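You operate a simulated robot arm through the tools that you are given. There is no shell and no other tool. Be economical: measure what you need, move in short steps, check, and stop when the job is done.

You run a simulated two-armed robot. Do the job below in one go: nothing can be reset, and whatever is moved stays where it is left.

TASK
Tidy the desk: dust wiped off, tall grey box pushed next to the brown one, pencil stowed, drawer shut.
Fine: use the long white pad and put it back; leave the brown box and its tag; pencil in its rest. What is to be rubbed or washed off counts as gone when no trace of it is left.

The check looks at the end state, three seconds after you hand in, the way a careful person would. Anything else that was tipped, shoved, dropped, spilled or broken makes it a failure.

THE ROBOT
Two 7-joint arms with fingered hands on one trunk, on a base that drives. Base frame: it is fixed to the floor where the robot stands at the start and does not move with it; the origin is under the middle of the robot, x ahead of it, y to its left, z up; the surface under the hand at the start is at about z = 860. Readings come in mm, rad, newtons and seconds.
The left shoulder is at the start at [114, 152, 969], the right one opposite. With the tool pointing down near the work surface each hand reaches from about 460 to 860 mm from the robot's upright axis, wherever it stands, measured 20 degrees to its own side. Places, roughly: desk drawer [400, -400, 700]; dust [600, -300, 900]; long white pad (10x6x3 cm) [500, 0, 900]; tall brown box (13x11x12 cm) [800, -100, 900]; tall grey box (13x11x12 cm) [800, 100, 900]. Payload 3.8 kg a hand.
The tool frame of a hand sits at the grasp point between the pads (the TCP): z along the fingers, y along the line on which they close. The tips reach 30 mm beyond it. Largest opening 104 mm; the body of the gripper starts 35 mm behind the TCP. The gripper is a hand of 5 fingers: y runs from the thumb to the fingers, the wrist lies at [-15, -104, -178] in the tool frame.
Orientation is that of the tool frame in the base frame, as a unit quaternion [x, y, z, w]. With the fingers straight down and the wrist toward the robot, the tool's x, y and z point along [0, 1, 0], [1, 0, 0] and [0, 0, -1] of the base frame.

THE INTERFACE
- The arms move only by the tool apply_moves. It takes "left_commands", "right_commands" or both (then of equal length, played together; a hand with none holds still); each is a list of rows, each an object of numbers (a shift or turn left out is 0): "x", "y", "z": the shift along the tool's x, y, z in units of 250 mm (1.0 is 250 mm); "wx", "wy", "wz": the turn, a rotation vector about the tool's x, y, z in units of 90 degrees (1.0 is 90 degrees). In form: [{"x": .., "y": .., "z": .., "wx": .., "wy": .., "wz": ..}, ...]. A call has 1 to 12 rows; each row is the pose to reach, as a shift and turn from the pose commanded when the call began, along the tool's axes at that moment. A call with a number of a shift or a turn outside -1 to 1 is refused whole. A row lasts 0.2 s, in which the tool goes at most 50 mm and 0.15 rad; a call with a longer step from one row to the next is refused whole. A pose out of reach is approached as far as the arm can. The call stops where the force on the tool passes 40 N (or 10 N more than at its start, if that is more) or the arm is blocked; 0.2 s more then pass. In this call time passes only in rows, and 0.2 s behind the last. It gives the time, the measured TCP pose, the force on the tool (base axes), the opening and the grip force at its end, in the units of the frame above (readings bear some noise), with the torque about the TCP (base axes, N m) and any sound that the robot's microphone picked up.
- Cameras (640 x 400 px; columns grow to the right, rows downward): "scene" is now at [249.9, -42.7, 1111.8]; the picture's right is [-0.42, -0.89, 0.17], its down [-0.57, 0.12, -0.81] and it looks along [0.70, -0.44, -0.56] (base axes); focal length 214 px, centre (320, 200). "left" rides on the left gripper at [-80, -77, -141] in its tool frame; the picture's right is [-0.78, -0.30, 0.56], its down [0.53, -0.78, 0.33] and it looks along [0.33, 0.56, 0.76] (tool axes); focal length 247 px, centre (320, 200). "right" rides on the right gripper at [80, -78, -141] in its tool frame; the picture's right is [-0.78, 0.30, -0.56], its down [-0.53, -0.78, 0.33] and it looks along [-0.33, 0.56, 0.76] (tool axes); focal length 247 px, centre (320, 200). There is no depth. A picture from a camera that has moved, and an enlarged one, comes with that camera's place and axes in the base frame and with its lens.
- get_image(camera): a new picture of that camera. No time passes.
- raise_lower(by): slides the trunk up (or, below 0, down) by that many mm; the arms and the scene camera ride with it, the base frame stays. It gives what a move gives, with no picture.
- base_move(legs): drives the robot by 1 to 6 legs, each [ahead, left, turn to the left] in mm, mm and rad, along the robot's own axes; the way and the turn of a leg run together, so that a leg with both is an arc; at most 1500 mm and 3.142 rad a leg. The arms and the cameras ride along, it lands a little off, and it stops where it bumps. It gives what a move gives.
- set_fingers(index, middle, ring, little, thumb_bend, thumb_turn, hand): sets how far each is bent, from 0 (flat) to 1 (curled in); at 0.3 the hand is open as for a grip, at 0.7 the pads meet at the TCP. One left out holds its place. A second passes; each finger stops where it meets its share of the squeeze, and holds until it gets a number again. It is the only way to open and close the hand. It gives what a move gives, with no picture; readings hold the bend of each and the force on index, middle, ring, little, thumb and palm. thumb_turn goes from beside the hand (0) to across from the fingers (1), as for a grip.
- aim_head(pan, tilt): turns the head with the scene camera to pan (to the left, within 1.396 rad either way) and tilt (down, from -0.506 to 1.204), counted from straight ahead of the robot. It gives what a move gives.
- zoom(camera, box): a new picture of the part [left, top, right, bottom] of that camera's present view, enlarged. No time passes.
- sign_off(): hands the job in; it is judged then, once.

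Go step by step. Nothing tells you exact positions but the pictures and the camera data: compare them with the known pose of the tool, close in by small moves and look again before you grip or let go. The budget is 120 turns and 100 pictures, counting those below and the enlarged ones. Unless the task says otherwise, let go and move clear before handing in, and close with one line.

The tools are called as name(argument=value, ...) on one line, values as JSON. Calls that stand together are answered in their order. apply_moves: Moves the arms, as the interface text tells. Its arguments: {"type":"object","properties":{"left_commands":{"type":"array","items":{"type":"object","properties":{"x":{"type":"number"},"y":{"type":"number"},"z":{"type":"number"},"wx":{"type":"number"},"wy":{"type":"number"},"wz":{"type":"number"}}}},"right_commands":{"type":"array","items":{"type":"object","properties":{"x":{"type":"number"},"y":{"type":"number"},"z":{"type":"number"},"wx":{"type":"number"},"wy":{"type":"number"},"wz":{"type":"number"}}}}},"required":[]} The other tools are called the same way: raise_lower (by) slides the trunk up or down; set_fingers (index, middle, ring, little, thumb_bend, thumb_turn, hand) moves the fingers one by one; base_move (legs) drives the base; aim_head (pan, tilt) turns the head that bears the scene camera; get_image (camera) takes a picture; zoom (camera, box) takes an enlarged picture of a part of a camera's view; sign_off () hands the job in.

At the start:

```text
time_s: 0.0
left_tcp_pos: [472.0, -40.7, 1083.3]
left_tool_rot: [0.707, 0.707, 0.0, 0.0]
left_ft_force: [0.9, -0.7, 0.5]
left_moment: [-0.01, 0.0, -0.03]
left_opening: 103.7
left_finger_force: 0.0
left_shape: jaw
left_bend: [0.3, 0.3, 0.3, 0.3, 0.3, 0.98]
left_finger forces: [0.0, 0.0, 0.1, 0.0, 0.1, 0.0]
right_tcp_pos: [443.7, -398.1, 1074.5]
right_tool_rot: [0.707, 0.707, 0.0, 0.0]
right_ft_force: [-0.1, -0.4, -0.9]
right_moment: [0.01, -0.02, 0.02]
right_opening: 104.0
right_finger_force: 0.0
right_shape: jaw
right_bend: [0.3, 0.3, 0.3, 0.3, 0.3, 0.98]
right_finger forces: [0.1, 0.0, 0.0, 0.0, 0.0, 0.0]
trunk travel left (down, up): [-75.0, 381.0]
robot x, y, heading: [0.3, 0.6, -0.0]
head pan, tilt: [-0.471, 0.269]
```

scene: 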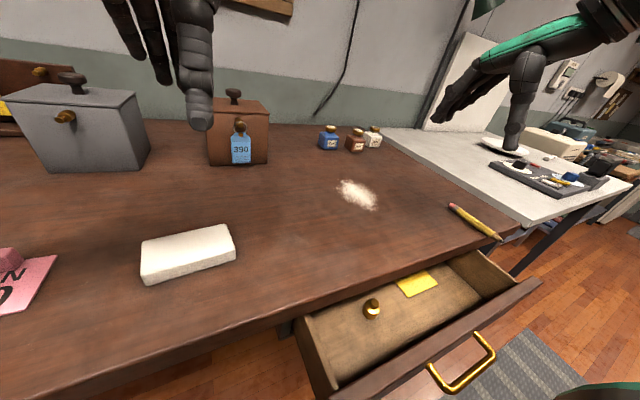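
right: 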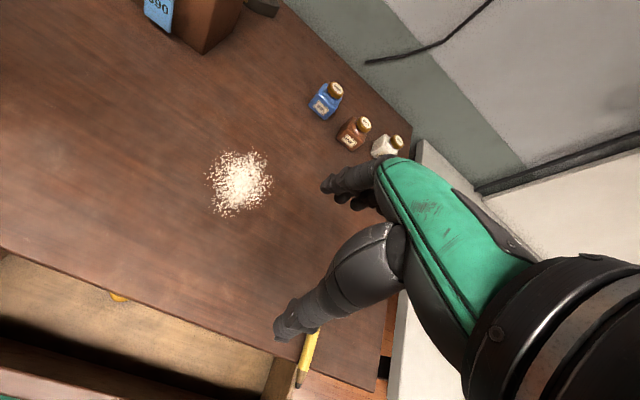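
left: 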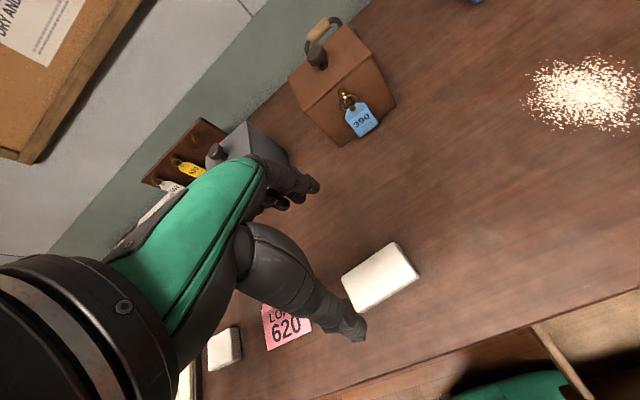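

The pad is near [464, -5], the dust near [565, -336] and the pencil near [420, -560], jutting over the front edge. The boxes stand at x≈750 with a gap of about 130 mm, so next I look closer for the pencil rest and the drawer.

zoom(camera="scene", box=[280, 180, 560, 400])

zoom(camera="scene", box=[440, 100, 640, 225])

zoom(camera="scene", box=[0, 50, 300, 238])

```text
1.82 times, centred on (420, 290) of scene
camera zoom: at [249.9, -42.7, 1111.8], right [-0.42, -0.89, 0.17], down [-0.57, 0.12, -0.81], along [0.7, -0.44, -0.56], focal length 390 px, centre (138, 36)
```

zoom: 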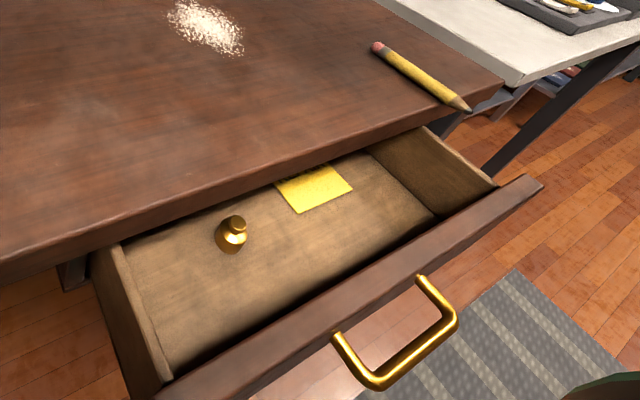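

```text
3.20 times, centred on (540, 162) of scene
camera zoom: at [249.9, -42.7, 1111.8], right [-0.42, -0.89, 0.17], down [-0.57, 0.12, -0.81], along [0.7, -0.44, -0.56], focal length 686 px, centre (-384, 320)
```

zoom: 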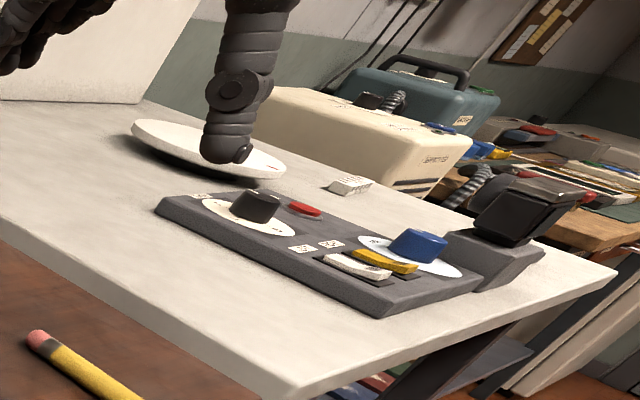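

```text
2.13 times, centred on (150, 144) of scene
camera zoom: at [249.9, -42.7, 1111.8], right [-0.42, -0.89, 0.17], down [-0.57, 0.12, -0.81], along [0.7, -0.44, -0.56], focal length 456 px, centre (682, 319)
```

zoom: 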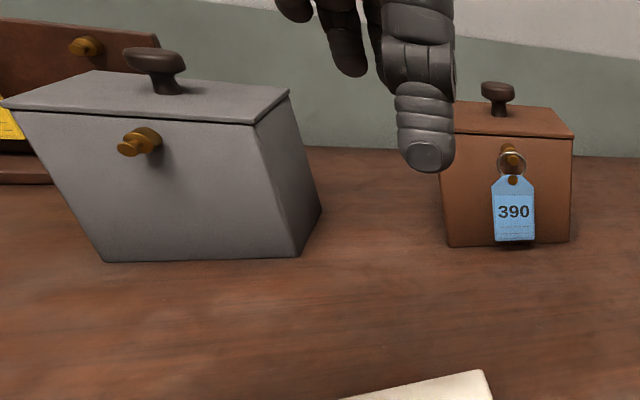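

The unit on the right table is a control panel, not a pencil rest. I turn the head to look at the left part of the desk and into the drawer.

aim_head(pan=0.6, tilt=0.4)

get_image(camera="scene")

aim_head(pan=-0.7, tilt=0.9)

get_image(camera="scene")

```text
time_s: 1.3
left_tcp_pos: [470.8, -39.9, 1084.3]
left_tool_rot: [0.707, 0.707, 0.0, 0.0]
left_ft_force: [0.0, 1.0, 1.4]
left_moment: [0.0, 0.0, 0.01]
left_opening: 103.8
left_finger_force: 0.0
left_shape: jaw
left_bend: [0.3, 0.3, 0.3, 0.3, 0.3, 0.98]
left_finger forces: [0.0, 0.1, 0.0, 0.0, 0.0, 0.0]
right_tcp_pos: [443.7, -398.5, 1073.2]
right_tool_rot: [0.707, 0.707, 0.0, 0.0]
right_ft_force: [0.7, 0.6, -0.2]
right_moment: [0.01, 0.04, 0.01]
right_opening: 103.7
right_finger_force: 0.1
right_shape: jaw
right_bend: [0.3, 0.3, 0.3, 0.3, 0.3, 0.98]
right_finger forces: [0.1, 0.0, 0.1, 0.1, 0.0, 0.0]
trunk travel left (down, up): [-75.0, 381.0]
robot x, y, heading: [-2.9, 1.9, -0.001]
head pan, tilt: [0.6, 0.4]
```

```text
93 pictures are left
camera scene: at [239.1, 52.0, 1102.9], right [0.52, -0.83, -0.21], down [-0.64, -0.22, -0.74], along [0.56, 0.52, -0.64], focal length 214 px, centre (320, 200)
```

scene: 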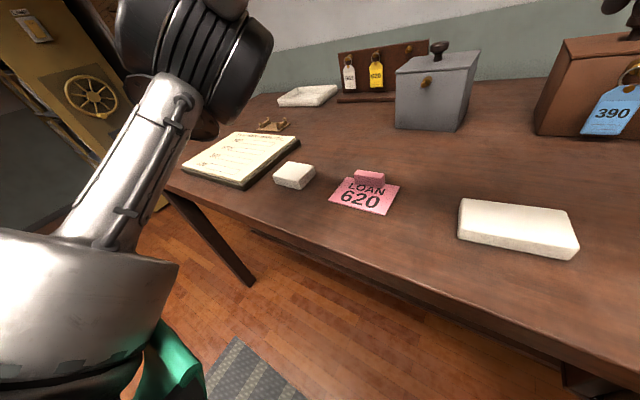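

```text
time_s: 2.8
left_tcp_pos: [471.3, -40.3, 1083.6]
left_tool_rot: [0.707, 0.707, -0.001, 0.001]
left_ft_force: [-1.0, 0.5, 0.4]
left_moment: [0.01, 0.02, -0.01]
left_opening: 103.6
left_finger_force: 0.1
left_shape: jaw
left_bend: [0.3, 0.3, 0.3, 0.3, 0.3, 0.98]
left_finger forces: [0.1, 0.0, 0.1, 0.1, 0.0, 0.0]
right_tcp_pos: [443.5, -399.1, 1073.5]
right_tool_rot: [0.707, 0.707, -0.001, 0.001]
right_ft_force: [0.1, 0.0, -0.2]
right_moment: [-0.01, 0.03, -0.01]
right_opening: 103.9
right_finger_force: 0.1
right_shape: jaw
right_bend: [0.3, 0.3, 0.3, 0.3, 0.3, 0.98]
right_finger forces: [0.1, 0.1, 0.1, 0.0, 0.0, 0.0]
trunk travel left (down, up): [-75.0, 381.0]
robot x, y, heading: [-2.0, -1.9, -0.001]
head pan, tilt: [-0.7, 0.901]
```

```text
92 pictures are left
camera scene: at [205.9, -48.9, 1069.8], right [-0.6, -0.77, 0.24], down [-0.79, 0.5, -0.36], along [0.15, -0.4, -0.9], focal length 214 px, centre (320, 200)
```

scene: 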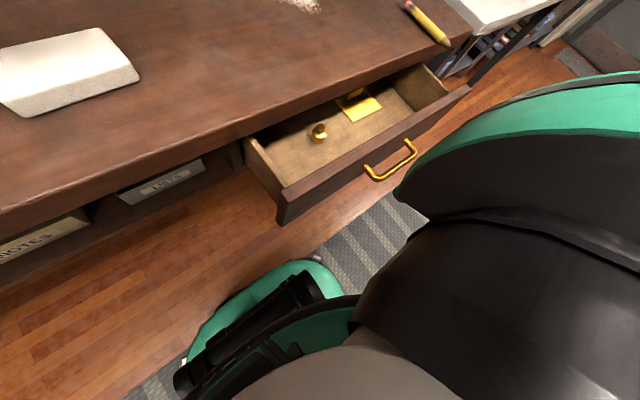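

A small brass holder sits beside the notebook on the left, probably the pencil rest. I zoom in on it.

aim_head(pan=0.8, tilt=0.3)

get_image(camera="scene")

zoom(camera="scene", box=[280, 80, 440, 180])

```text
time_s: 4.4
left_tcp_pos: [471.4, -40.2, 1084.1]
left_tool_rot: [0.707, 0.707, -0.001, 0.0]
left_ft_force: [-0.1, 0.4, 1.0]
left_moment: [0.0, 0.01, -0.04]
left_opening: 103.9
left_finger_force: 0.1
left_shape: jaw
left_bend: [0.3, 0.3, 0.3, 0.3, 0.3, 0.98]
left_finger forces: [0.0, 0.0, 0.0, 0.0, 0.0, 0.0]
right_tcp_pos: [443.2, -399.1, 1074.4]
right_tool_rot: [0.707, 0.707, 0.0, 0.0]
right_ft_force: [-0.5, -0.9, 0.1]
right_moment: [-0.01, -0.01, -0.02]
right_opening: 103.8
right_finger_force: 0.1
right_shape: jaw
right_bend: [0.3, 0.3, 0.3, 0.3, 0.3, 0.98]
right_finger forces: [0.0, 0.1, 0.0, 0.0, 0.1, 0.1]
trunk travel left (down, up): [-75.0, 381.0]
robot x, y, heading: [2.6, -1.8, 0.007]
head pan, tilt: [0.799, 0.3]
```

```text
91 pictures are left
camera scene: at [232.0, 66.6, 1115.6], right [0.67, -0.7, -0.26], down [-0.54, -0.21, -0.81], along [0.51, 0.68, -0.52], focal length 214 px, centre (320, 200)
```

scene: 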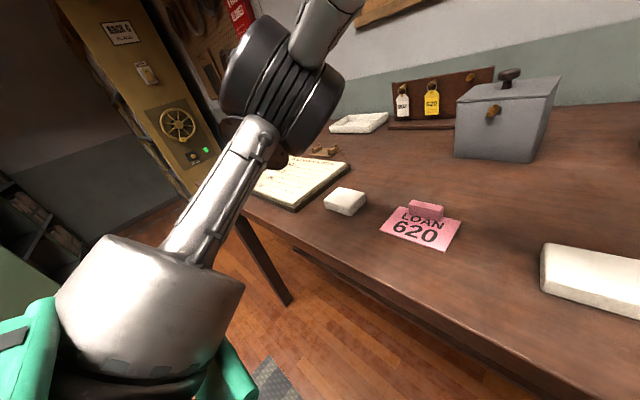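

```text
4.00 times, centred on (360, 130) of scene
camera zoom: at [232.0, 66.6, 1115.6], right [0.67, -0.7, -0.26], down [-0.54, -0.21, -0.81], along [0.51, 0.68, -0.52], focal length 858 px, centre (160, 480)
```

zoom: 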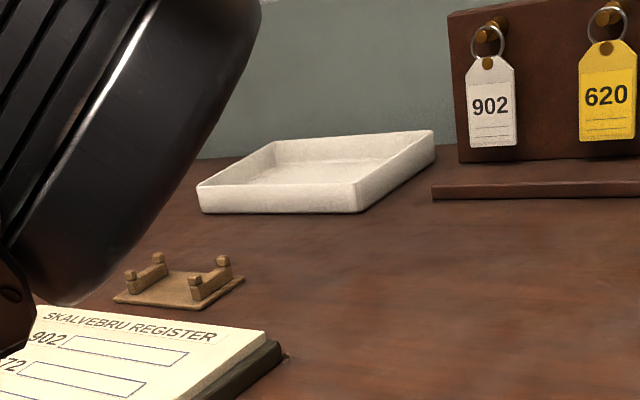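

That is a wooden pencil rest near [707, 594], to the left. I start with the pad and zoom in to measure its pose.

zoom(camera="left", box=[300, 220, 460, 320])

aim_head(pan=0.0, tilt=0.5)

get_image(camera="scene")

```text
4.00 times, centred on (380, 270) of left
camera zoom: at [394.0, -120.4, 1224.8], right [-0.3, -0.78, -0.56], down [-0.78, 0.53, -0.33], along [0.56, 0.33, -0.76], focal length 988 px, centre (80, -80)
```

zoom: 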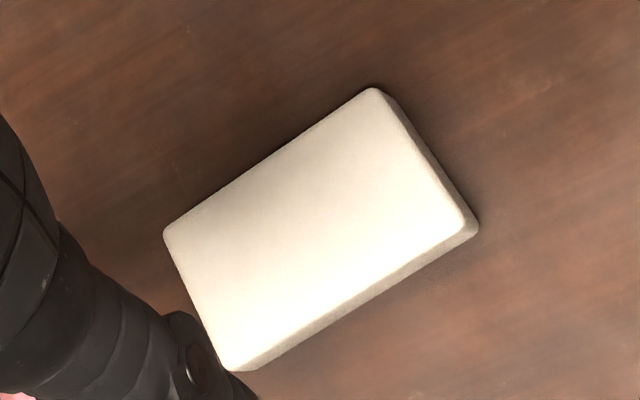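

```text
time_s: 5.5
left_tcp_pos: [471.9, -40.6, 1083.8]
left_tool_rot: [0.707, 0.707, 0.0, -0.001]
left_ft_force: [-0.3, 0.8, 0.3]
left_moment: [0.02, -0.02, -0.01]
left_opening: 103.8
left_finger_force: 0.0
left_shape: jaw
left_bend: [0.3, 0.3, 0.3, 0.3, 0.3, 0.98]
left_finger forces: [0.0, 0.0, 0.0, 0.0, 0.1, 0.0]
right_tcp_pos: [442.8, -398.0, 1074.5]
right_tool_rot: [0.707, 0.707, -0.001, 0.0]
right_ft_force: [-0.9, 0.1, 0.3]
right_moment: [0.0, -0.02, 0.0]
right_opening: 103.8
right_finger_force: 0.0
right_shape: jaw
right_bend: [0.3, 0.3, 0.3, 0.3, 0.3, 0.98]
right_finger forces: [0.0, 0.1, 0.0, 0.0, 0.0, 0.1]
trunk travel left (down, up): [-75.0, 381.0]
robot x, y, heading: [-3.1, -2.4, -0.001]
head pan, tilt: [0.0, 0.499]
```

```text
88 pictures are left
camera scene: at [249.2, -0.3, 1089.0], right [0.0, -1.0, 0.0], down [-0.77, 0.0, -0.64], along [0.64, 0.0, -0.77], focal length 214 px, centre (320, 200)
```

scene: 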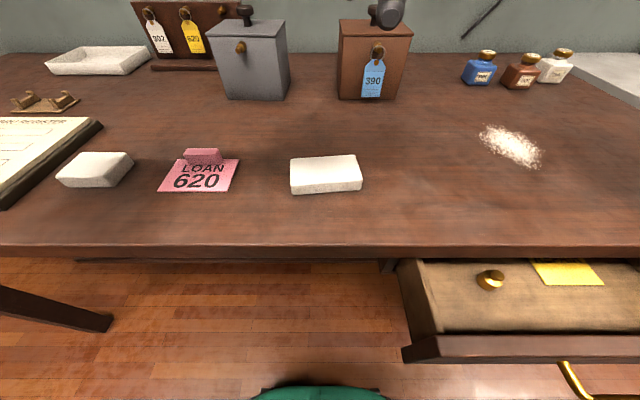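

The pad centre is about [475, -12] with its long side along y, turned by about 0.1 rad. I lower the left hand over it and check before gripping.

apply_moves(left_commands=[{"x": 0.056, "y": 0.008, "z": 0.18, "wz": -0.03}, {"x": 0.112, "y": 0.012, "z": 0.36, "wz": -0.061}, {"x": 0.112, "y": 0.012, "z": 0.5, "wz": -0.061}])

get_image(camera="left")

get_image(camera="scene")

```text
time_s: 6.3
left_tcp_pos: [475.5, -12.8, 957.9]
left_tool_rot: [0.672, 0.741, 0.0, -0.001]
left_ft_force: [-0.1, 0.6, -0.6]
left_moment: [-0.01, 0.0, -0.03]
left_opening: 103.7
left_finger_force: 0.1
left_shape: jaw
left_bend: [0.3, 0.3, 0.3, 0.3, 0.3, 0.98]
left_finger forces: [0.0, 0.0, 0.1, 0.0, 0.0, 0.1]
right_tcp_pos: [444.6, -398.5, 1074.3]
right_tool_rot: [0.707, 0.707, -0.001, -0.001]
right_ft_force: [0.3, 0.4, 0.2]
right_moment: [-0.02, 0.0, 0.0]
right_opening: 103.4
right_finger_force: 0.1
right_shape: jaw
right_bend: [0.3, 0.3, 0.3, 0.3, 0.3, 0.98]
right_finger forces: [0.0, 0.0, 0.1, 0.0, 0.0, 0.0]
trunk travel left (down, up): [-75.0, 381.0]
robot x, y, heading: [1.0, -0.8, 0.002]
head pan, tilt: [0.0, 0.499]
```

```text
87 pictures are left
camera left: at [405.7, -99.3, 1099.4], right [-0.22, -0.8, -0.56], down [-0.83, 0.46, -0.33], along [0.52, 0.39, -0.76], focal length 247 px, centre (320, 200)
```

left: 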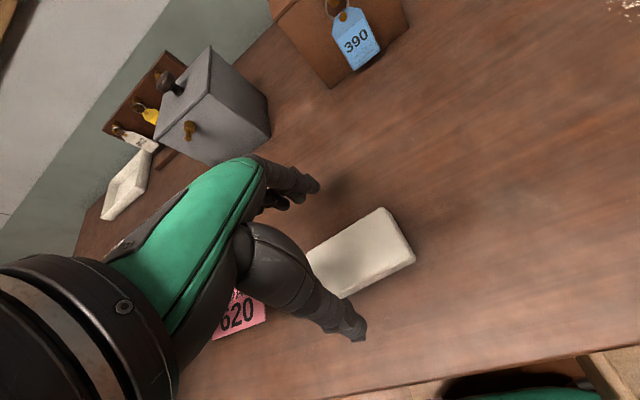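

```text
86 pictures are left
camera scene: at [249.7, -0.4, 1088.8], right [0.0, -1.0, 0.0], down [-0.77, 0.0, -0.64], along [0.64, 0.0, -0.77], focal length 214 px, centre (320, 200)
```

scene: 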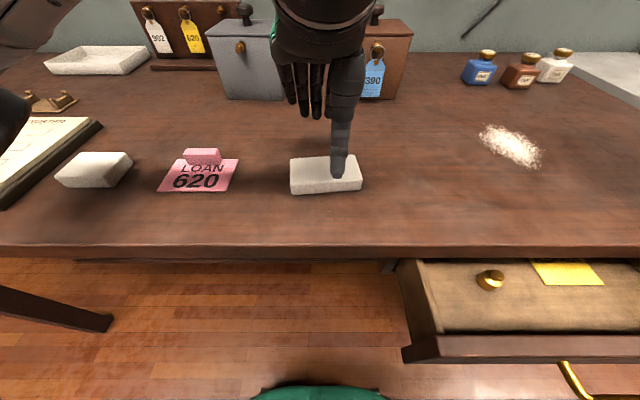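

The hand is centred over the pad. I descend in two steps, then grip.

apply_moves(left_commands=[{"x": 0.012, "z": 0.13}, {"x": 0.012, "z": 0.2}, {"x": 0.012, "z": 0.244}])

get_image(camera="scene")

get_image(camera="left")

```text
time_s: 7.1
left_tcp_pos: [476.1, -9.1, 896.3]
left_tool_rot: [0.671, 0.741, -0.001, 0.001]
left_ft_force: [0.3, -0.5, -0.6]
left_moment: [0.02, -0.01, -0.01]
left_opening: 103.8
left_finger_force: 0.1
left_shape: jaw
left_bend: [0.3, 0.3, 0.3, 0.3, 0.3, 0.98]
left_finger forces: [0.0, 0.1, 0.1, 0.0, 0.1, 0.1]
right_tcp_pos: [443.1, -398.2, 1073.8]
right_tool_rot: [0.707, 0.707, 0.0, 0.001]
right_ft_force: [0.6, -0.4, -0.3]
right_moment: [0.04, 0.02, -0.02]
right_opening: 103.7
right_finger_force: 0.1
right_shape: jaw
right_bend: [0.3, 0.3, 0.3, 0.3, 0.3, 0.98]
right_finger forces: [0.0, 0.0, 0.0, 0.0, 0.0, 0.1]
trunk travel left (down, up): [-75.0, 381.0]
robot x, y, heading: [0.3, -2.9, -0.005]
head pan, tilt: [0.0, 0.499]
```

```text
85 pictures are left
camera scene: at [249.3, -0.2, 1089.0], right [0.0, -1.0, 0.0], down [-0.77, 0.0, -0.64], along [0.64, 0.0, -0.77], focal length 214 px, centre (320, 200)
```

scene: 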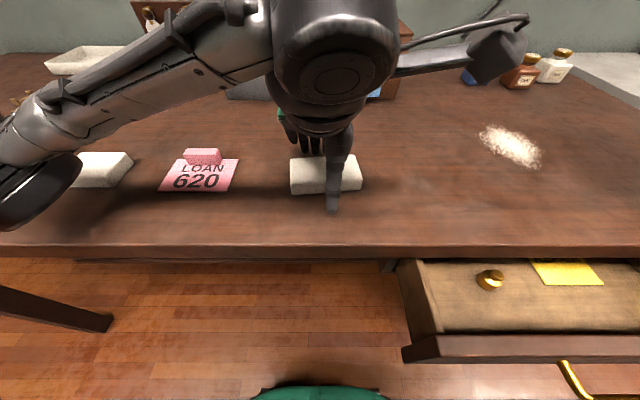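

```text
84 pictures are left
camera left: at [405.3, -96.0, 1038.0], right [-0.22, -0.8, -0.56], down [-0.83, 0.46, -0.33], along [0.52, 0.39, -0.76], focal length 247 px, centre (320, 200)
```

left: 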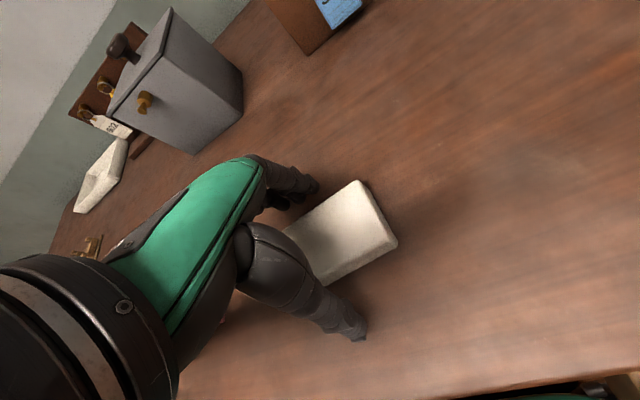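

The pad is straddled; I close the fingers.

set_fingers(hand="left", index=0.6, middle=0.6, ring=0.6, little=0.6, thumb_bend=0.6)

zoom(camera="left", box=[160, 120, 480, 380])

```text
time_s: 8.1
left_tcp_pos: [475.2, -9.6, 896.8]
left_tool_rot: [0.673, 0.74, 0.0, 0.001]
left_ft_force: [-0.3, 0.4, 0.5]
left_moment: [-0.02, 0.02, 0.03]
left_opening: 52.1
left_finger_force: 12.3
left_shape: fingers
left_bend: [0.53, 0.56, 0.56, 0.59, 0.49, 0.95]
left_finger forces: [4.8, 3.9, 2.6, 0.8, 12.4, 0.0]
right_tcp_pos: [442.6, -399.2, 1073.6]
right_tool_rot: [0.707, 0.707, 0.0, 0.0]
right_ft_force: [0.4, -0.2, -0.2]
right_moment: [0.01, 0.01, -0.01]
right_opening: 103.5
right_finger_force: 0.0
right_shape: jaw
right_bend: [0.3, 0.3, 0.3, 0.3, 0.3, 0.98]
right_finger forces: [0.1, 0.0, 0.0, 0.1, 0.0, 0.1]
trunk travel left (down, up): [-75.0, 381.0]
robot x, y, heading: [1.6, -4.8, 0.002]
head pan, tilt: [0.0, 0.499]
```

```text
1.54 times, centred on (320, 250) of left
camera zoom: at [405.1, -96.2, 1038.4], right [-0.22, -0.8, -0.56], down [-0.83, 0.46, -0.33], along [0.52, 0.39, -0.76], focal length 380 px, centre (320, 123)
```

zoom: 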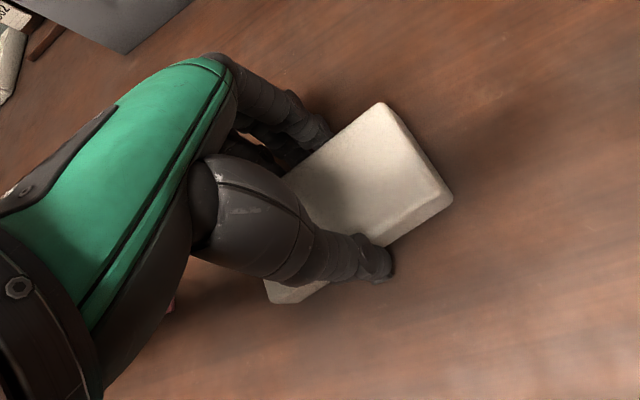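

The pad is held, having been gripped at [475.2, -9.6] with yaw about 0.096. I lift it, then back the base off so the right hand can shut the drawer.

apply_moves(left_commands=[{"z": -0.12}, {"z": -0.3}, {"z": -0.48}, {"z": -0.6}])

base_move(legs=[[-220, 0, 0]])

aim_head(pan=-0.6, tilt=0.5)

get_image(camera="scene")

get_image(camera="left")

```text
time_s: 9.1
left_tcp_pos: [474.0, -9.3, 1048.5]
left_tool_rot: [0.672, 0.74, -0.001, 0.0]
left_ft_force: [0.5, 1.2, -0.2]
left_moment: [0.02, -0.02, 0.0]
left_opening: 51.8
left_finger_force: 12.3
left_shape: fingers
left_bend: [0.53, 0.56, 0.57, 0.59, 0.49, 0.95]
left_finger forces: [4.9, 3.9, 2.6, 0.8, 12.1, 0.0]
right_tcp_pos: [443.0, -399.0, 1074.0]
right_tool_rot: [0.707, 0.707, 0.001, 0.001]
right_ft_force: [0.0, 0.1, -0.5]
right_moment: [-0.03, 0.0, -0.01]
right_opening: 103.6
right_finger_force: 0.0
right_shape: jaw
right_bend: [0.3, 0.3, 0.3, 0.3, 0.3, 0.98]
right_finger forces: [0.0, 0.0, 0.0, 0.1, 0.0, 0.1]
trunk travel left (down, up): [-75.0, 381.0]
robot x, y, heading: [3.1, 3.9, 0.006]
head pan, tilt: [0.0, 0.499]
```

```text
time_s: 10.8
left_tcp_pos: [252.8, -9.0, 1048.2]
left_tool_rot: [0.672, 0.74, 0.0, 0.0]
left_ft_force: [-0.3, 0.3, -0.8]
left_moment: [0.02, 0.02, -0.02]
left_opening: 51.9
left_finger_force: 12.1
left_shape: fingers
left_bend: [0.53, 0.56, 0.57, 0.59, 0.49, 0.95]
left_finger forces: [4.7, 3.9, 2.6, 0.8, 12.1, 0.0]
right_tcp_pos: [221.7, -399.5, 1075.2]
right_tool_rot: [0.707, 0.707, 0.001, 0.0]
right_ft_force: [0.2, 0.4, -0.1]
right_moment: [0.02, -0.02, 0.02]
right_opening: 103.7
right_finger_force: 0.1
right_shape: jaw
right_bend: [0.3, 0.3, 0.3, 0.3, 0.3, 0.98]
right_finger forces: [0.0, 0.0, 0.0, 0.1, 0.1, 0.1]
trunk travel left (down, up): [-75.0, 381.0]
robot x, y, heading: [-217.4, -4.9, -0.0]
head pan, tilt: [0.0, 0.499]
```

```text
time_s: 11.8
left_tcp_pos: [253.7, -10.1, 1048.2]
left_tool_rot: [0.673, 0.74, -0.001, 0.0]
left_ft_force: [0.3, -0.2, -0.9]
left_moment: [-0.01, 0.02, -0.02]
left_opening: 51.9
left_finger_force: 12.0
left_shape: fingers
left_bend: [0.53, 0.56, 0.57, 0.59, 0.49, 0.95]
left_finger forces: [4.8, 3.9, 2.6, 0.8, 12.1, 0.0]
right_tcp_pos: [221.8, -399.2, 1073.5]
right_tool_rot: [0.707, 0.707, -0.001, 0.0]
right_ft_force: [0.0, 0.3, -0.2]
right_moment: [-0.01, -0.01, 0.01]
right_opening: 103.7
right_finger_force: 0.1
right_shape: jaw
right_bend: [0.3, 0.3, 0.3, 0.3, 0.3, 0.98]
right_finger forces: [0.0, 0.0, 0.0, 0.1, 0.0, 0.0]
trunk travel left (down, up): [-75.0, 381.0]
robot x, y, heading: [-221.9, 0.1, -0.004]
head pan, tilt: [-0.6, 0.499]
```

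```text
82 pictures are left
camera scene: at [13.8, -51.8, 1094.9], right [-0.53, -0.83, 0.21], down [-0.69, 0.27, -0.67], along [0.5, -0.5, -0.71], focal length 214 px, centre (320, 200)
```

scene: 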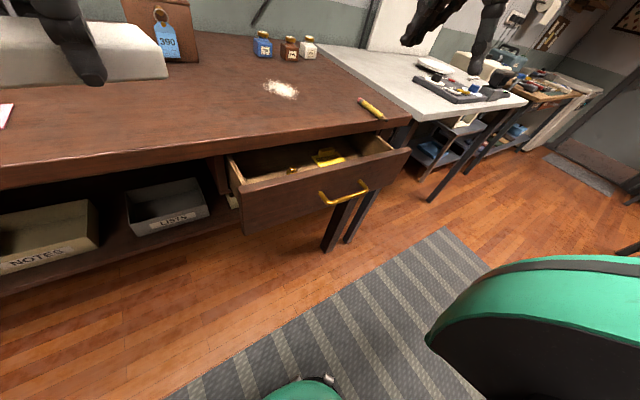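

```text
81 pictures are left
camera left: at [183.8, -96.8, 1188.8], right [-0.22, -0.8, -0.56], down [-0.82, 0.46, -0.33], along [0.52, 0.39, -0.76], focal length 247 px, centre (320, 200)
```

left: 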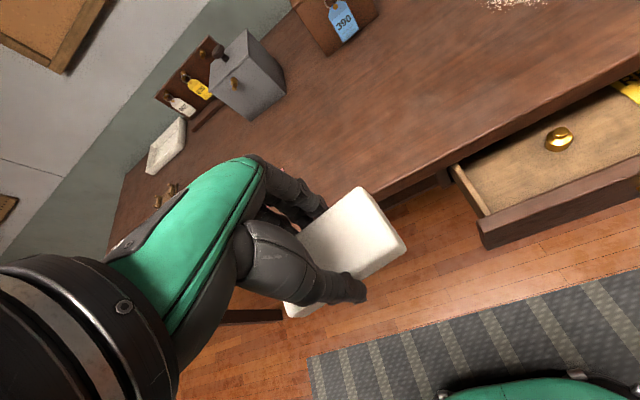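

The base has backed off cleanly. I zoom in on the drawer front to fix its position and its handle.

zoom(camera="scene", box=[200, 110, 440, 260])

get_image(camera="right")

```text
2.67 times, centred on (320, 185) of scene
camera zoom: at [13.8, -51.8, 1094.9], right [-0.53, -0.83, 0.21], down [-0.69, 0.27, -0.67], along [0.5, -0.5, -0.71], focal length 572 px, centre (320, 240)
```

zoom: 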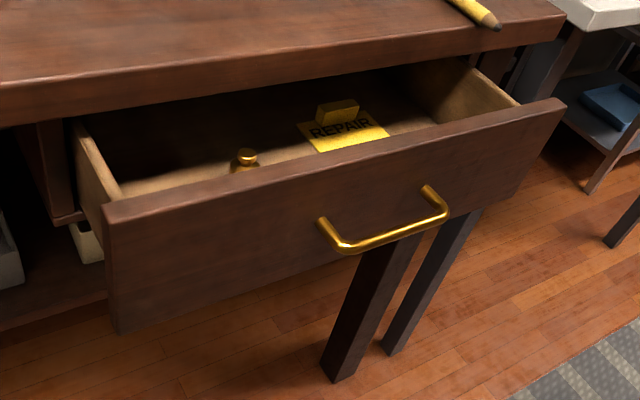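

```text
79 pictures are left
camera right: at [144.3, -317.5, 1214.5], right [0.3, -0.78, 0.56], down [-0.78, -0.53, -0.33], along [0.55, -0.33, -0.76], focal length 247 px, centre (320, 200)
```

right: 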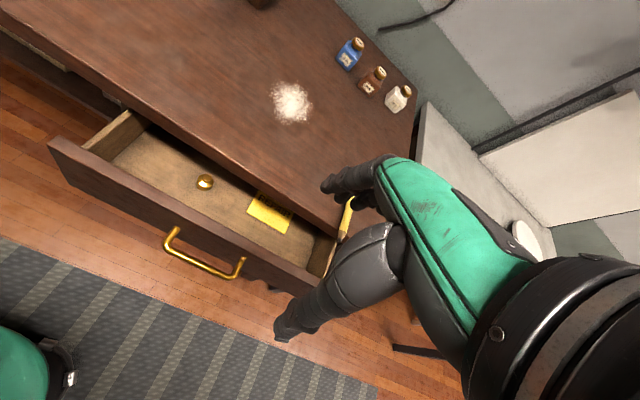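

Triangulated, the drawer panel is at x≈268, y -122 to -577, z 700 to 830, and the handle bar is at [226, -350, 763]. I back off a little more and bring the right hand down in front of the handle.

base_move(legs=[[-140, 0, 0]])

apply_moves(right_commands=[{"x": 0.1, "z": 0.16}, {"x": 0.19, "z": 0.34}, {"x": 0.19, "z": 0.53}, {"x": 0.19, "z": 0.72}, {"x": 0.19, "z": 0.91}])

get_image(camera="right")

get_image(camera="scene")

```text
time_s: 13.1
left_tcp_pos: [113.8, -9.8, 1047.8]
left_tool_rot: [0.672, 0.74, 0.0, 0.001]
left_ft_force: [-0.4, -0.1, -0.1]
left_moment: [0.01, 0.0, -0.03]
left_opening: 51.8
left_finger_force: 12.0
left_shape: fingers
left_bend: [0.53, 0.56, 0.57, 0.59, 0.49, 0.95]
left_finger forces: [4.9, 3.8, 2.6, 0.9, 12.2, 0.0]
right_tcp_pos: [82.7, -399.1, 1074.6]
right_tool_rot: [0.708, 0.706, -0.001, 0.0]
right_ft_force: [0.5, -0.1, 0.8]
right_moment: [0.01, -0.03, 0.01]
right_opening: 103.6
right_finger_force: 0.0
right_shape: jaw
right_bend: [0.3, 0.3, 0.3, 0.3, 0.3, 0.98]
right_finger forces: [0.0, 0.0, 0.1, 0.0, 0.0, 0.0]
trunk travel left (down, up): [-75.0, 381.0]
robot x, y, heading: [-357.7, 2.6, -0.002]
head pan, tilt: [-0.6, 0.499]
```

```text
refused: row 2 steps farther than a row can; nothing moved
```

```text
78 pictures are left
camera right: at [4.8, -317.5, 1214.5], right [0.3, -0.78, 0.56], down [-0.78, -0.53, -0.33], along [0.55, -0.33, -0.76], focal length 247 px, centre (320, 200)
```

right: 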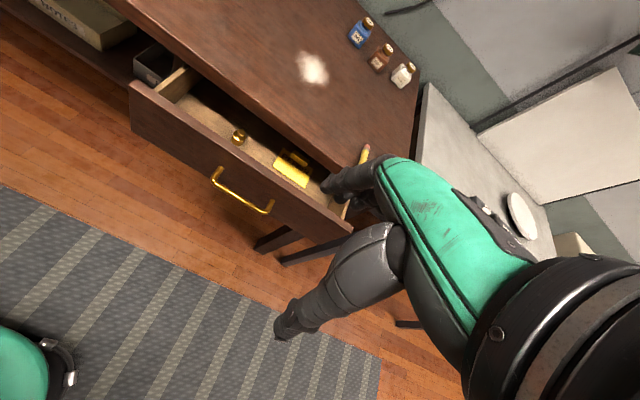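

```text
77 pictures are left
camera scene: at [-125.7, -51.8, 1094.8], right [-0.53, -0.82, 0.21], down [-0.69, 0.27, -0.67], along [0.5, -0.5, -0.71], focal length 214 px, centre (320, 200)
```

scene: 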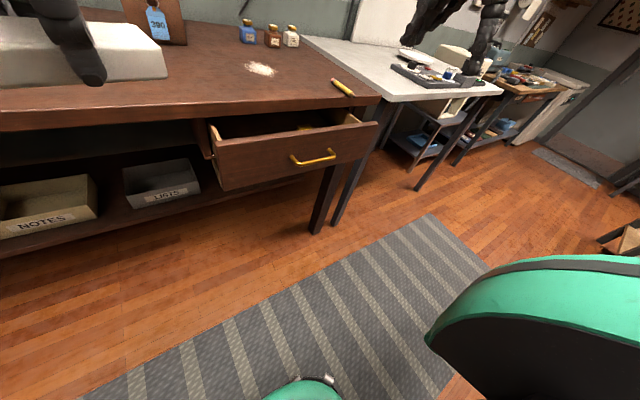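

A row was too long, so I resend with shorter steps.

apply_moves(right_commands=[{"x": 0.08, "z": 0.16}, {"x": 0.16, "z": 0.33}, {"x": 0.19, "z": 0.51}, {"x": 0.19, "z": 0.7}, {"x": 0.19, "z": 0.89}, {"x": 0.19, "z": 1.0}])

apply_moves(right_commands=[{"z": 0.15}, {"z": 0.25}])

get_image(camera="right")

get_image(camera="scene")

```text
time_s: 14.5
left_tcp_pos: [113.2, -9.2, 1047.7]
left_tool_rot: [0.672, 0.74, -0.001, 0.0]
left_ft_force: [0.1, 0.8, -0.2]
left_moment: [0.02, -0.01, 0.0]
left_opening: 52.1
left_finger_force: 12.4
left_shape: fingers
left_bend: [0.53, 0.56, 0.57, 0.59, 0.49, 0.95]
left_finger forces: [4.8, 3.9, 2.6, 0.7, 12.1, 0.0]
right_tcp_pos: [82.4, -351.1, 822.7]
right_tool_rot: [0.708, 0.706, 0.0, 0.0]
right_ft_force: [0.4, 0.1, 0.0]
right_moment: [-0.01, -0.02, -0.01]
right_opening: 103.5
right_finger_force: 0.1
right_shape: jaw
right_bend: [0.3, 0.3, 0.3, 0.3, 0.3, 0.98]
right_finger forces: [0.0, 0.1, 0.1, 0.0, 0.0, 0.0]
trunk travel left (down, up): [-75.0, 381.0]
robot x, y, heading: [-359.1, 0.5, -0.005]
head pan, tilt: [-0.6, 0.499]
```

```text
time_s: 15.1
left_tcp_pos: [113.8, -11.3, 1046.3]
left_tool_rot: [0.673, 0.74, 0.0, -0.001]
left_ft_force: [0.7, 0.5, 0.1]
left_moment: [0.0, 0.01, -0.02]
left_opening: 52.2
left_finger_force: 12.1
left_shape: fingers
left_bend: [0.53, 0.56, 0.57, 0.59, 0.49, 0.95]
left_finger forces: [4.8, 3.8, 2.6, 0.8, 12.2, 0.0]
right_tcp_pos: [82.6, -352.7, 762.1]
right_tool_rot: [0.707, 0.707, 0.0, 0.0]
right_ft_force: [0.2, 0.0, -1.0]
right_moment: [-0.03, 0.02, -0.05]
right_opening: 103.5
right_finger_force: 0.2
right_shape: jaw
right_bend: [0.3, 0.3, 0.3, 0.3, 0.3, 0.98]
right_finger forces: [0.0, 0.1, 0.0, 0.0, 0.1, 0.0]
trunk travel left (down, up): [-75.0, 381.0]
robot x, y, heading: [-362.2, 6.1, -0.002]
head pan, tilt: [-0.6, 0.499]
```

```text
76 pictures are left
camera right: at [5.2, -269.8, 902.2], right [0.3, -0.78, 0.56], down [-0.78, -0.53, -0.33], along [0.56, -0.33, -0.76], focal length 247 px, centre (320, 200)
```

right: 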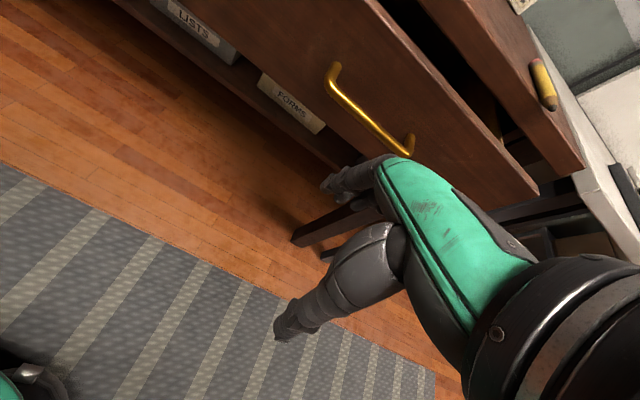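

```text
75 pictures are left
camera scene: at [-125.4, -51.8, 1094.9], right [-0.53, -0.82, 0.21], down [-0.69, 0.27, -0.67], along [0.5, -0.5, -0.71], focal length 214 px, centre (320, 200)
```

scene: 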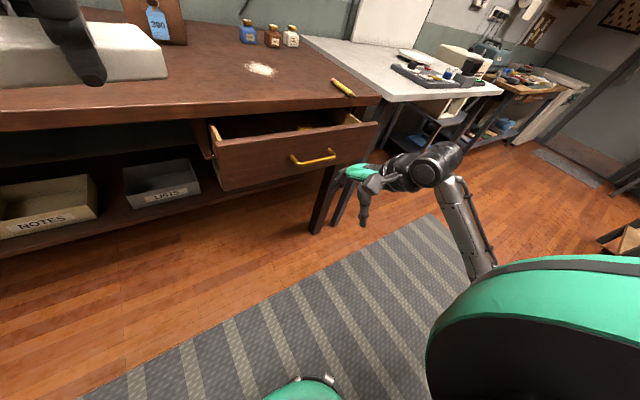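

The handle bar is straight ahead at about [242, -348, 763]. I push forward along +x in short rows.

apply_moves(right_commands=[{"y": 0.12}, {"y": 0.24}, {"y": 0.34}, {"y": 0.42}, {"y": 0.5}, {"y": 0.58}, {"y": 0.64}, {"y": 0.7}])

get_image(camera="scene")

get_image(camera="right")

```text
time_s: 16.9
left_tcp_pos: [114.9, -9.4, 1047.9]
left_tool_rot: [0.673, 0.74, -0.001, -0.001]
left_ft_force: [1.1, 0.4, -0.5]
left_moment: [-0.01, 0.01, -0.01]
left_opening: 52.0
left_finger_force: 12.0
left_shape: fingers
left_bend: [0.53, 0.56, 0.57, 0.59, 0.49, 0.95]
left_finger forces: [4.7, 3.9, 2.6, 0.6, 12.0, 0.0]
right_tcp_pos: [257.8, -351.2, 760.9]
right_tool_rot: [0.708, 0.707, -0.001, -0.001]
right_ft_force: [0.8, 0.2, -0.5]
right_moment: [0.01, 0.01, 0.0]
right_opening: 103.8
right_finger_force: 0.0
right_shape: jaw
right_bend: [0.3, 0.3, 0.3, 0.3, 0.3, 0.98]
right_finger forces: [0.0, 0.0, 0.0, 0.1, 0.1, 0.0]
trunk travel left (down, up): [-75.0, 381.0]
robot x, y, heading: [-362.4, -1.9, -0.005]
head pan, tilt: [-0.6, 0.499]
```

```text
74 pictures are left
camera scene: at [-124.8, -51.7, 1094.7], right [-0.53, -0.82, 0.21], down [-0.69, 0.27, -0.67], along [0.5, -0.5, -0.71], focal length 214 px, centre (320, 200)
```

scene: 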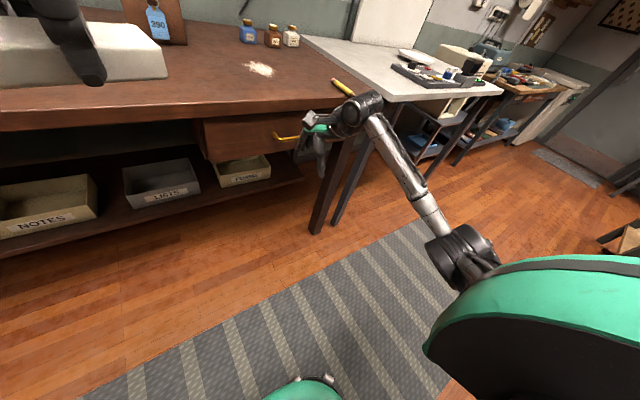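

```text
73 pictures are left
camera right: at [180.1, -270.1, 901.3], right [0.3, -0.78, 0.56], down [-0.78, -0.53, -0.33], along [0.55, -0.34, -0.76], focal length 247 px, centre (320, 200)
```

right: 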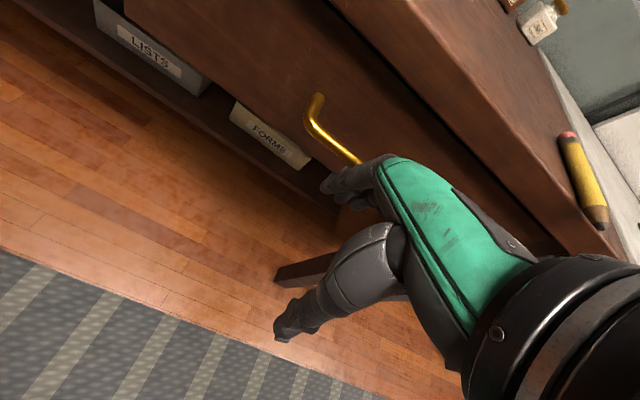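

The drawer is nearly shut, so I keep pushing gently until it stops.

apply_moves(right_commands=[{"y": 0.04}, {"y": 0.08}, {"y": 0.12}, {"y": 0.16}, {"y": 0.2}])

get_image(camera="right")

zoom(camera="scene", box=[180, 60, 420, 210])

```text
time_s: 17.7
left_tcp_pos: [106.5, -10.2, 1048.8]
left_tool_rot: [0.674, 0.739, 0.0, 0.002]
left_ft_force: [0.1, 0.3, -0.1]
left_moment: [-0.03, -0.01, 0.01]
left_opening: 51.7
left_finger_force: 12.2
left_shape: fingers
left_bend: [0.53, 0.56, 0.57, 0.59, 0.49, 0.95]
left_finger forces: [4.8, 3.9, 2.5, 0.6, 12.1, 0.0]
right_tcp_pos: [278.1, -352.5, 765.9]
right_tool_rot: [0.708, 0.706, -0.002, -0.001]
right_ft_force: [-32.8, 5.1, 11.6]
right_moment: [-0.17, -0.49, -0.33]
right_opening: 94.0
right_finger_force: 0.0
right_shape: jaw
right_bend: [0.31, 0.42, 0.38, 0.33, 0.3, 0.98]
right_finger forces: [1.7, 17.3, 10.8, 4.8, 0.0, 0.0]
trunk travel left (down, up): [-75.0, 381.0]
robot x, y, heading: [-357.7, -0.6, -0.006]
head pan, tilt: [-0.6, 0.499]
stopped in row 4 (right hand): the force on the tool passed its limit at 45 N (the readings are from after the stop); the commanded pose is now the measured one
```

```text
72 pictures are left
camera right: at [199.8, -271.4, 906.9], right [0.3, -0.78, 0.56], down [-0.78, -0.53, -0.33], along [0.55, -0.34, -0.76], focal length 247 px, centre (320, 200)
```

right: 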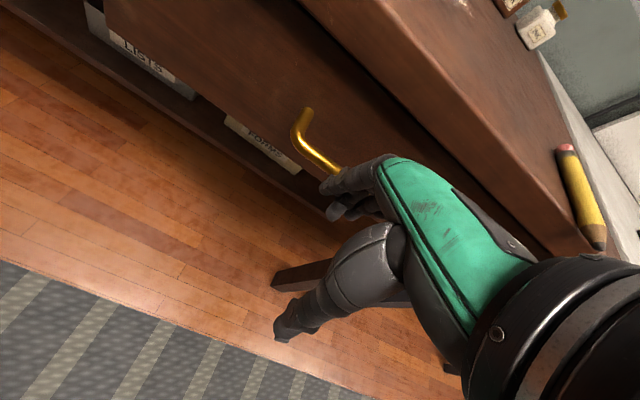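

```text
2.67 times, centred on (300, 135) of scene
camera zoom: at [-132.7, -51.3, 1096.5], right [-0.53, -0.82, 0.21], down [-0.69, 0.27, -0.67], along [0.5, -0.5, -0.71], focal length 572 px, centre (373, 373)
```

zoom: 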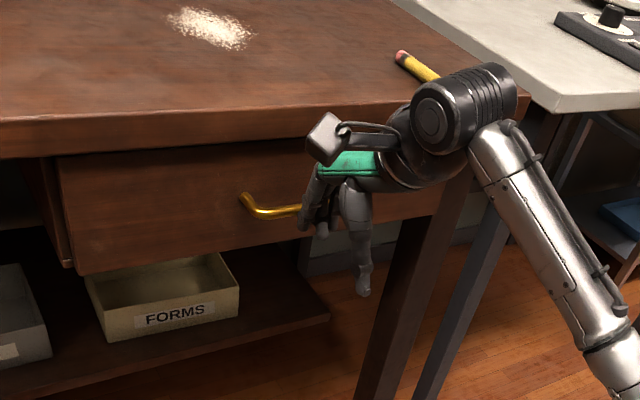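

The drawer met its stop. I back the right hand out and raise it to inspect.

apply_moves(right_commands=[{"y": -0.15}, {"y": -0.32}, {"y": -0.5}, {"y": -0.6, "z": -0.15}, {"y": -0.6, "z": -0.34}, {"y": -0.6, "z": -0.53}, {"y": -0.6, "z": -0.72}, {"y": -0.6, "z": -0.91}, {"y": -0.6, "z": -1.0}])

zoom(camera="scene", box=[180, 60, 420, 210])

```text
time_s: 19.7
left_tcp_pos: [113.5, -11.5, 1046.9]
left_tool_rot: [0.674, 0.739, -0.001, 0.0]
left_ft_force: [-0.5, 0.0, -0.9]
left_moment: [-0.01, 0.0, 0.03]
left_opening: 52.0
left_finger_force: 12.5
left_shape: fingers
left_bend: [0.53, 0.56, 0.57, 0.59, 0.49, 0.95]
left_finger forces: [4.8, 3.8, 2.6, 0.7, 12.0, 0.1]
right_tcp_pos: [136.0, -352.3, 1011.4]
right_tool_rot: [0.708, 0.706, -0.003, -0.002]
right_ft_force: [-0.4, -0.1, -0.1]
right_moment: [0.03, 0.01, 0.0]
right_opening: 103.9
right_finger_force: 0.1
right_shape: jaw
right_bend: [0.3, 0.3, 0.3, 0.3, 0.3, 0.98]
right_finger forces: [0.0, 0.0, 0.1, 0.0, 0.1, 0.0]
trunk travel left (down, up): [-75.0, 381.0]
robot x, y, heading: [-360.1, 2.2, -0.002]
head pan, tilt: [-0.6, 0.499]
```

```text
2.67 times, centred on (300, 135) of scene
camera zoom: at [-126.3, -52.2, 1094.8], right [-0.53, -0.82, 0.21], down [-0.69, 0.27, -0.67], along [0.49, -0.5, -0.71], focal length 572 px, centre (373, 373)
```

zoom: 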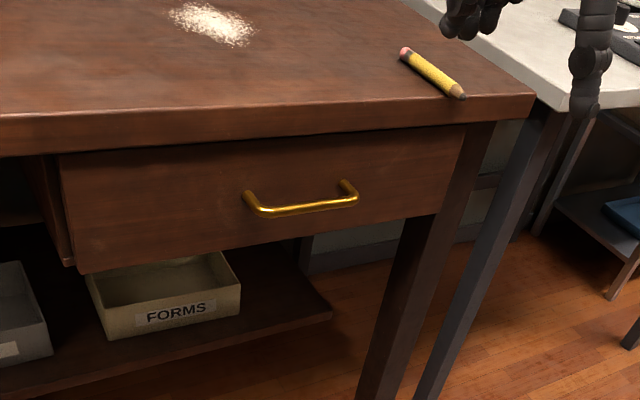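

The drawer front is now flush, at x≈371. I drive right and forward so the left hand with the pad can reach the dust at [567, -335], which spans about 90 x 70 mm.

base_move(legs=[[0, -300, 0], [360, 0, 0]])

aim_head(pan=0.0, tilt=0.6)

get_image(camera="scene")

get_image(camera="left")

```text
time_s: 23.7
left_tcp_pos: [475.5, -305.4, 1047.1]
left_tool_rot: [0.673, 0.74, 0.0, 0.0]
left_ft_force: [0.4, -0.4, -0.6]
left_moment: [0.0, -0.01, 0.01]
left_opening: 51.8
left_finger_force: 12.2
left_shape: fingers
left_bend: [0.53, 0.56, 0.57, 0.59, 0.49, 0.95]
left_finger forces: [4.9, 3.9, 2.5, 0.7, 12.1, 0.0]
right_tcp_pos: [497.9, -647.8, 1011.0]
right_tool_rot: [0.707, 0.707, -0.003, -0.002]
right_ft_force: [0.1, 0.2, -0.2]
right_moment: [-0.02, -0.03, 0.04]
right_opening: 103.7
right_finger_force: 0.0
right_shape: jaw
right_bend: [0.3, 0.3, 0.3, 0.3, 0.3, 0.98]
right_finger forces: [0.0, 0.0, 0.1, 0.1, 0.0, 0.0]
trunk travel left (down, up): [-75.0, 381.0]
robot x, y, heading: [-2.1, -296.5, 0.001]
head pan, tilt: [-0.6, 0.499]
```

```text
time_s: 24.7
left_tcp_pos: [474.9, -307.2, 1048.3]
left_tool_rot: [0.672, 0.74, -0.001, 0.0]
left_ft_force: [0.2, -1.0, 0.9]
left_moment: [-0.01, -0.02, -0.01]
left_opening: 51.8
left_finger_force: 11.8
left_shape: fingers
left_bend: [0.53, 0.56, 0.57, 0.59, 0.49, 0.95]
left_finger forces: [4.8, 4.0, 2.6, 0.7, 12.1, 0.1]
right_tcp_pos: [497.6, -647.8, 1011.3]
right_tool_rot: [0.708, 0.706, -0.002, -0.003]
right_ft_force: [0.1, 0.6, -0.3]
right_moment: [0.0, -0.01, 0.0]
right_opening: 103.8
right_finger_force: 0.1
right_shape: jaw
right_bend: [0.3, 0.3, 0.3, 0.3, 0.3, 0.98]
right_finger forces: [0.0, 0.0, 0.0, 0.0, 0.0, 0.0]
trunk travel left (down, up): [-75.0, 381.0]
robot x, y, heading: [3.7, -298.9, -0.007]
head pan, tilt: [0.0, 0.6]
```

```text
69 pictures are left
camera scene: at [244.5, -297.4, 1081.5], right [0.0, -1.0, 0.0], down [-0.83, 0.0, -0.56], along [0.56, 0.0, -0.83], focal length 214 px, centre (320, 200)
```

scene: 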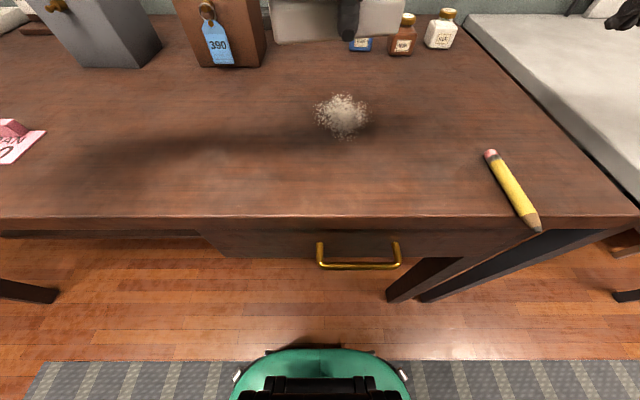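

```text
68 pictures are left
camera left: at [405.4, -393.9, 1188.7], right [-0.22, -0.8, -0.56], down [-0.82, 0.46, -0.33], along [0.52, 0.39, -0.76], focal length 247 px, centre (320, 200)
```

left: 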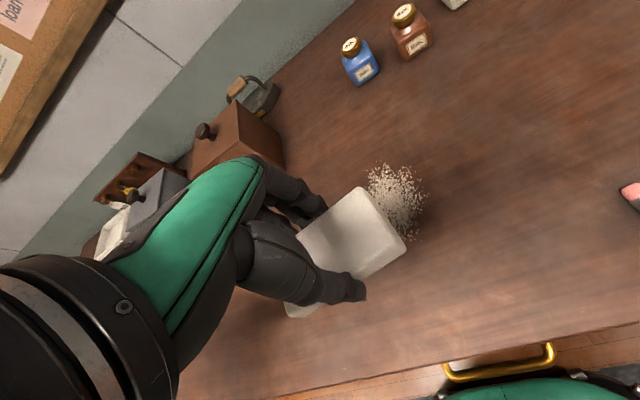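

The dust is confirmed at [566, -335]. I bring the pad down just in front of it.

apply_moves(left_commands=[{"x": -0.06, "y": 0.04, "z": 0.15}, {"x": -0.12, "y": 0.069, "z": 0.32}, {"x": -0.12, "y": 0.069, "z": 0.48}, {"x": -0.12, "y": 0.069, "z": 0.57}, {"x": -0.12, "y": 0.069, "z": 0.6}, {"x": -0.12, "y": 0.069, "z": 0.612}])

zoom(camera="scene", box=[240, 40, 480, 190])

```text
time_s: 26.1
left_tcp_pos: [495.2, -335.1, 896.8]
left_tool_rot: [0.672, 0.74, 0.0, 0.001]
left_ft_force: [1.1, 0.1, 10.0]
left_moment: [0.13, -0.04, -0.06]
left_opening: 51.8
left_finger_force: 13.4
left_shape: fingers
left_bend: [0.53, 0.56, 0.57, 0.59, 0.5, 0.95]
left_finger forces: [5.3, 4.2, 3.0, 1.8, 12.4, 0.0]
right_tcp_pos: [497.3, -647.9, 1013.3]
right_tool_rot: [0.708, 0.706, -0.001, -0.002]
right_ft_force: [0.4, 0.4, 0.5]
right_moment: [0.03, -0.03, 0.0]
right_opening: 103.6
right_finger_force: 0.1
right_shape: jaw
right_bend: [0.3, 0.3, 0.3, 0.3, 0.3, 0.98]
right_finger forces: [0.1, 0.1, 0.1, 0.0, 0.0, 0.0]
trunk travel left (down, up): [-75.0, 381.0]
robot x, y, heading: [-2.1, -295.6, -0.007]
head pan, tilt: [0.0, 0.6]
```

```text
2.67 times, centred on (360, 115) of scene
camera zoom: at [243.6, -297.3, 1082.1], right [0.0, -1.0, 0.0], down [-0.83, 0.0, -0.56], along [0.56, 0.0, -0.83], focal length 572 px, centre (213, 427)
```

zoom: 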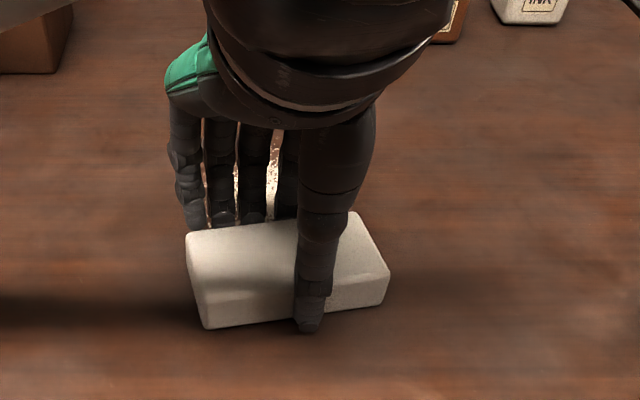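

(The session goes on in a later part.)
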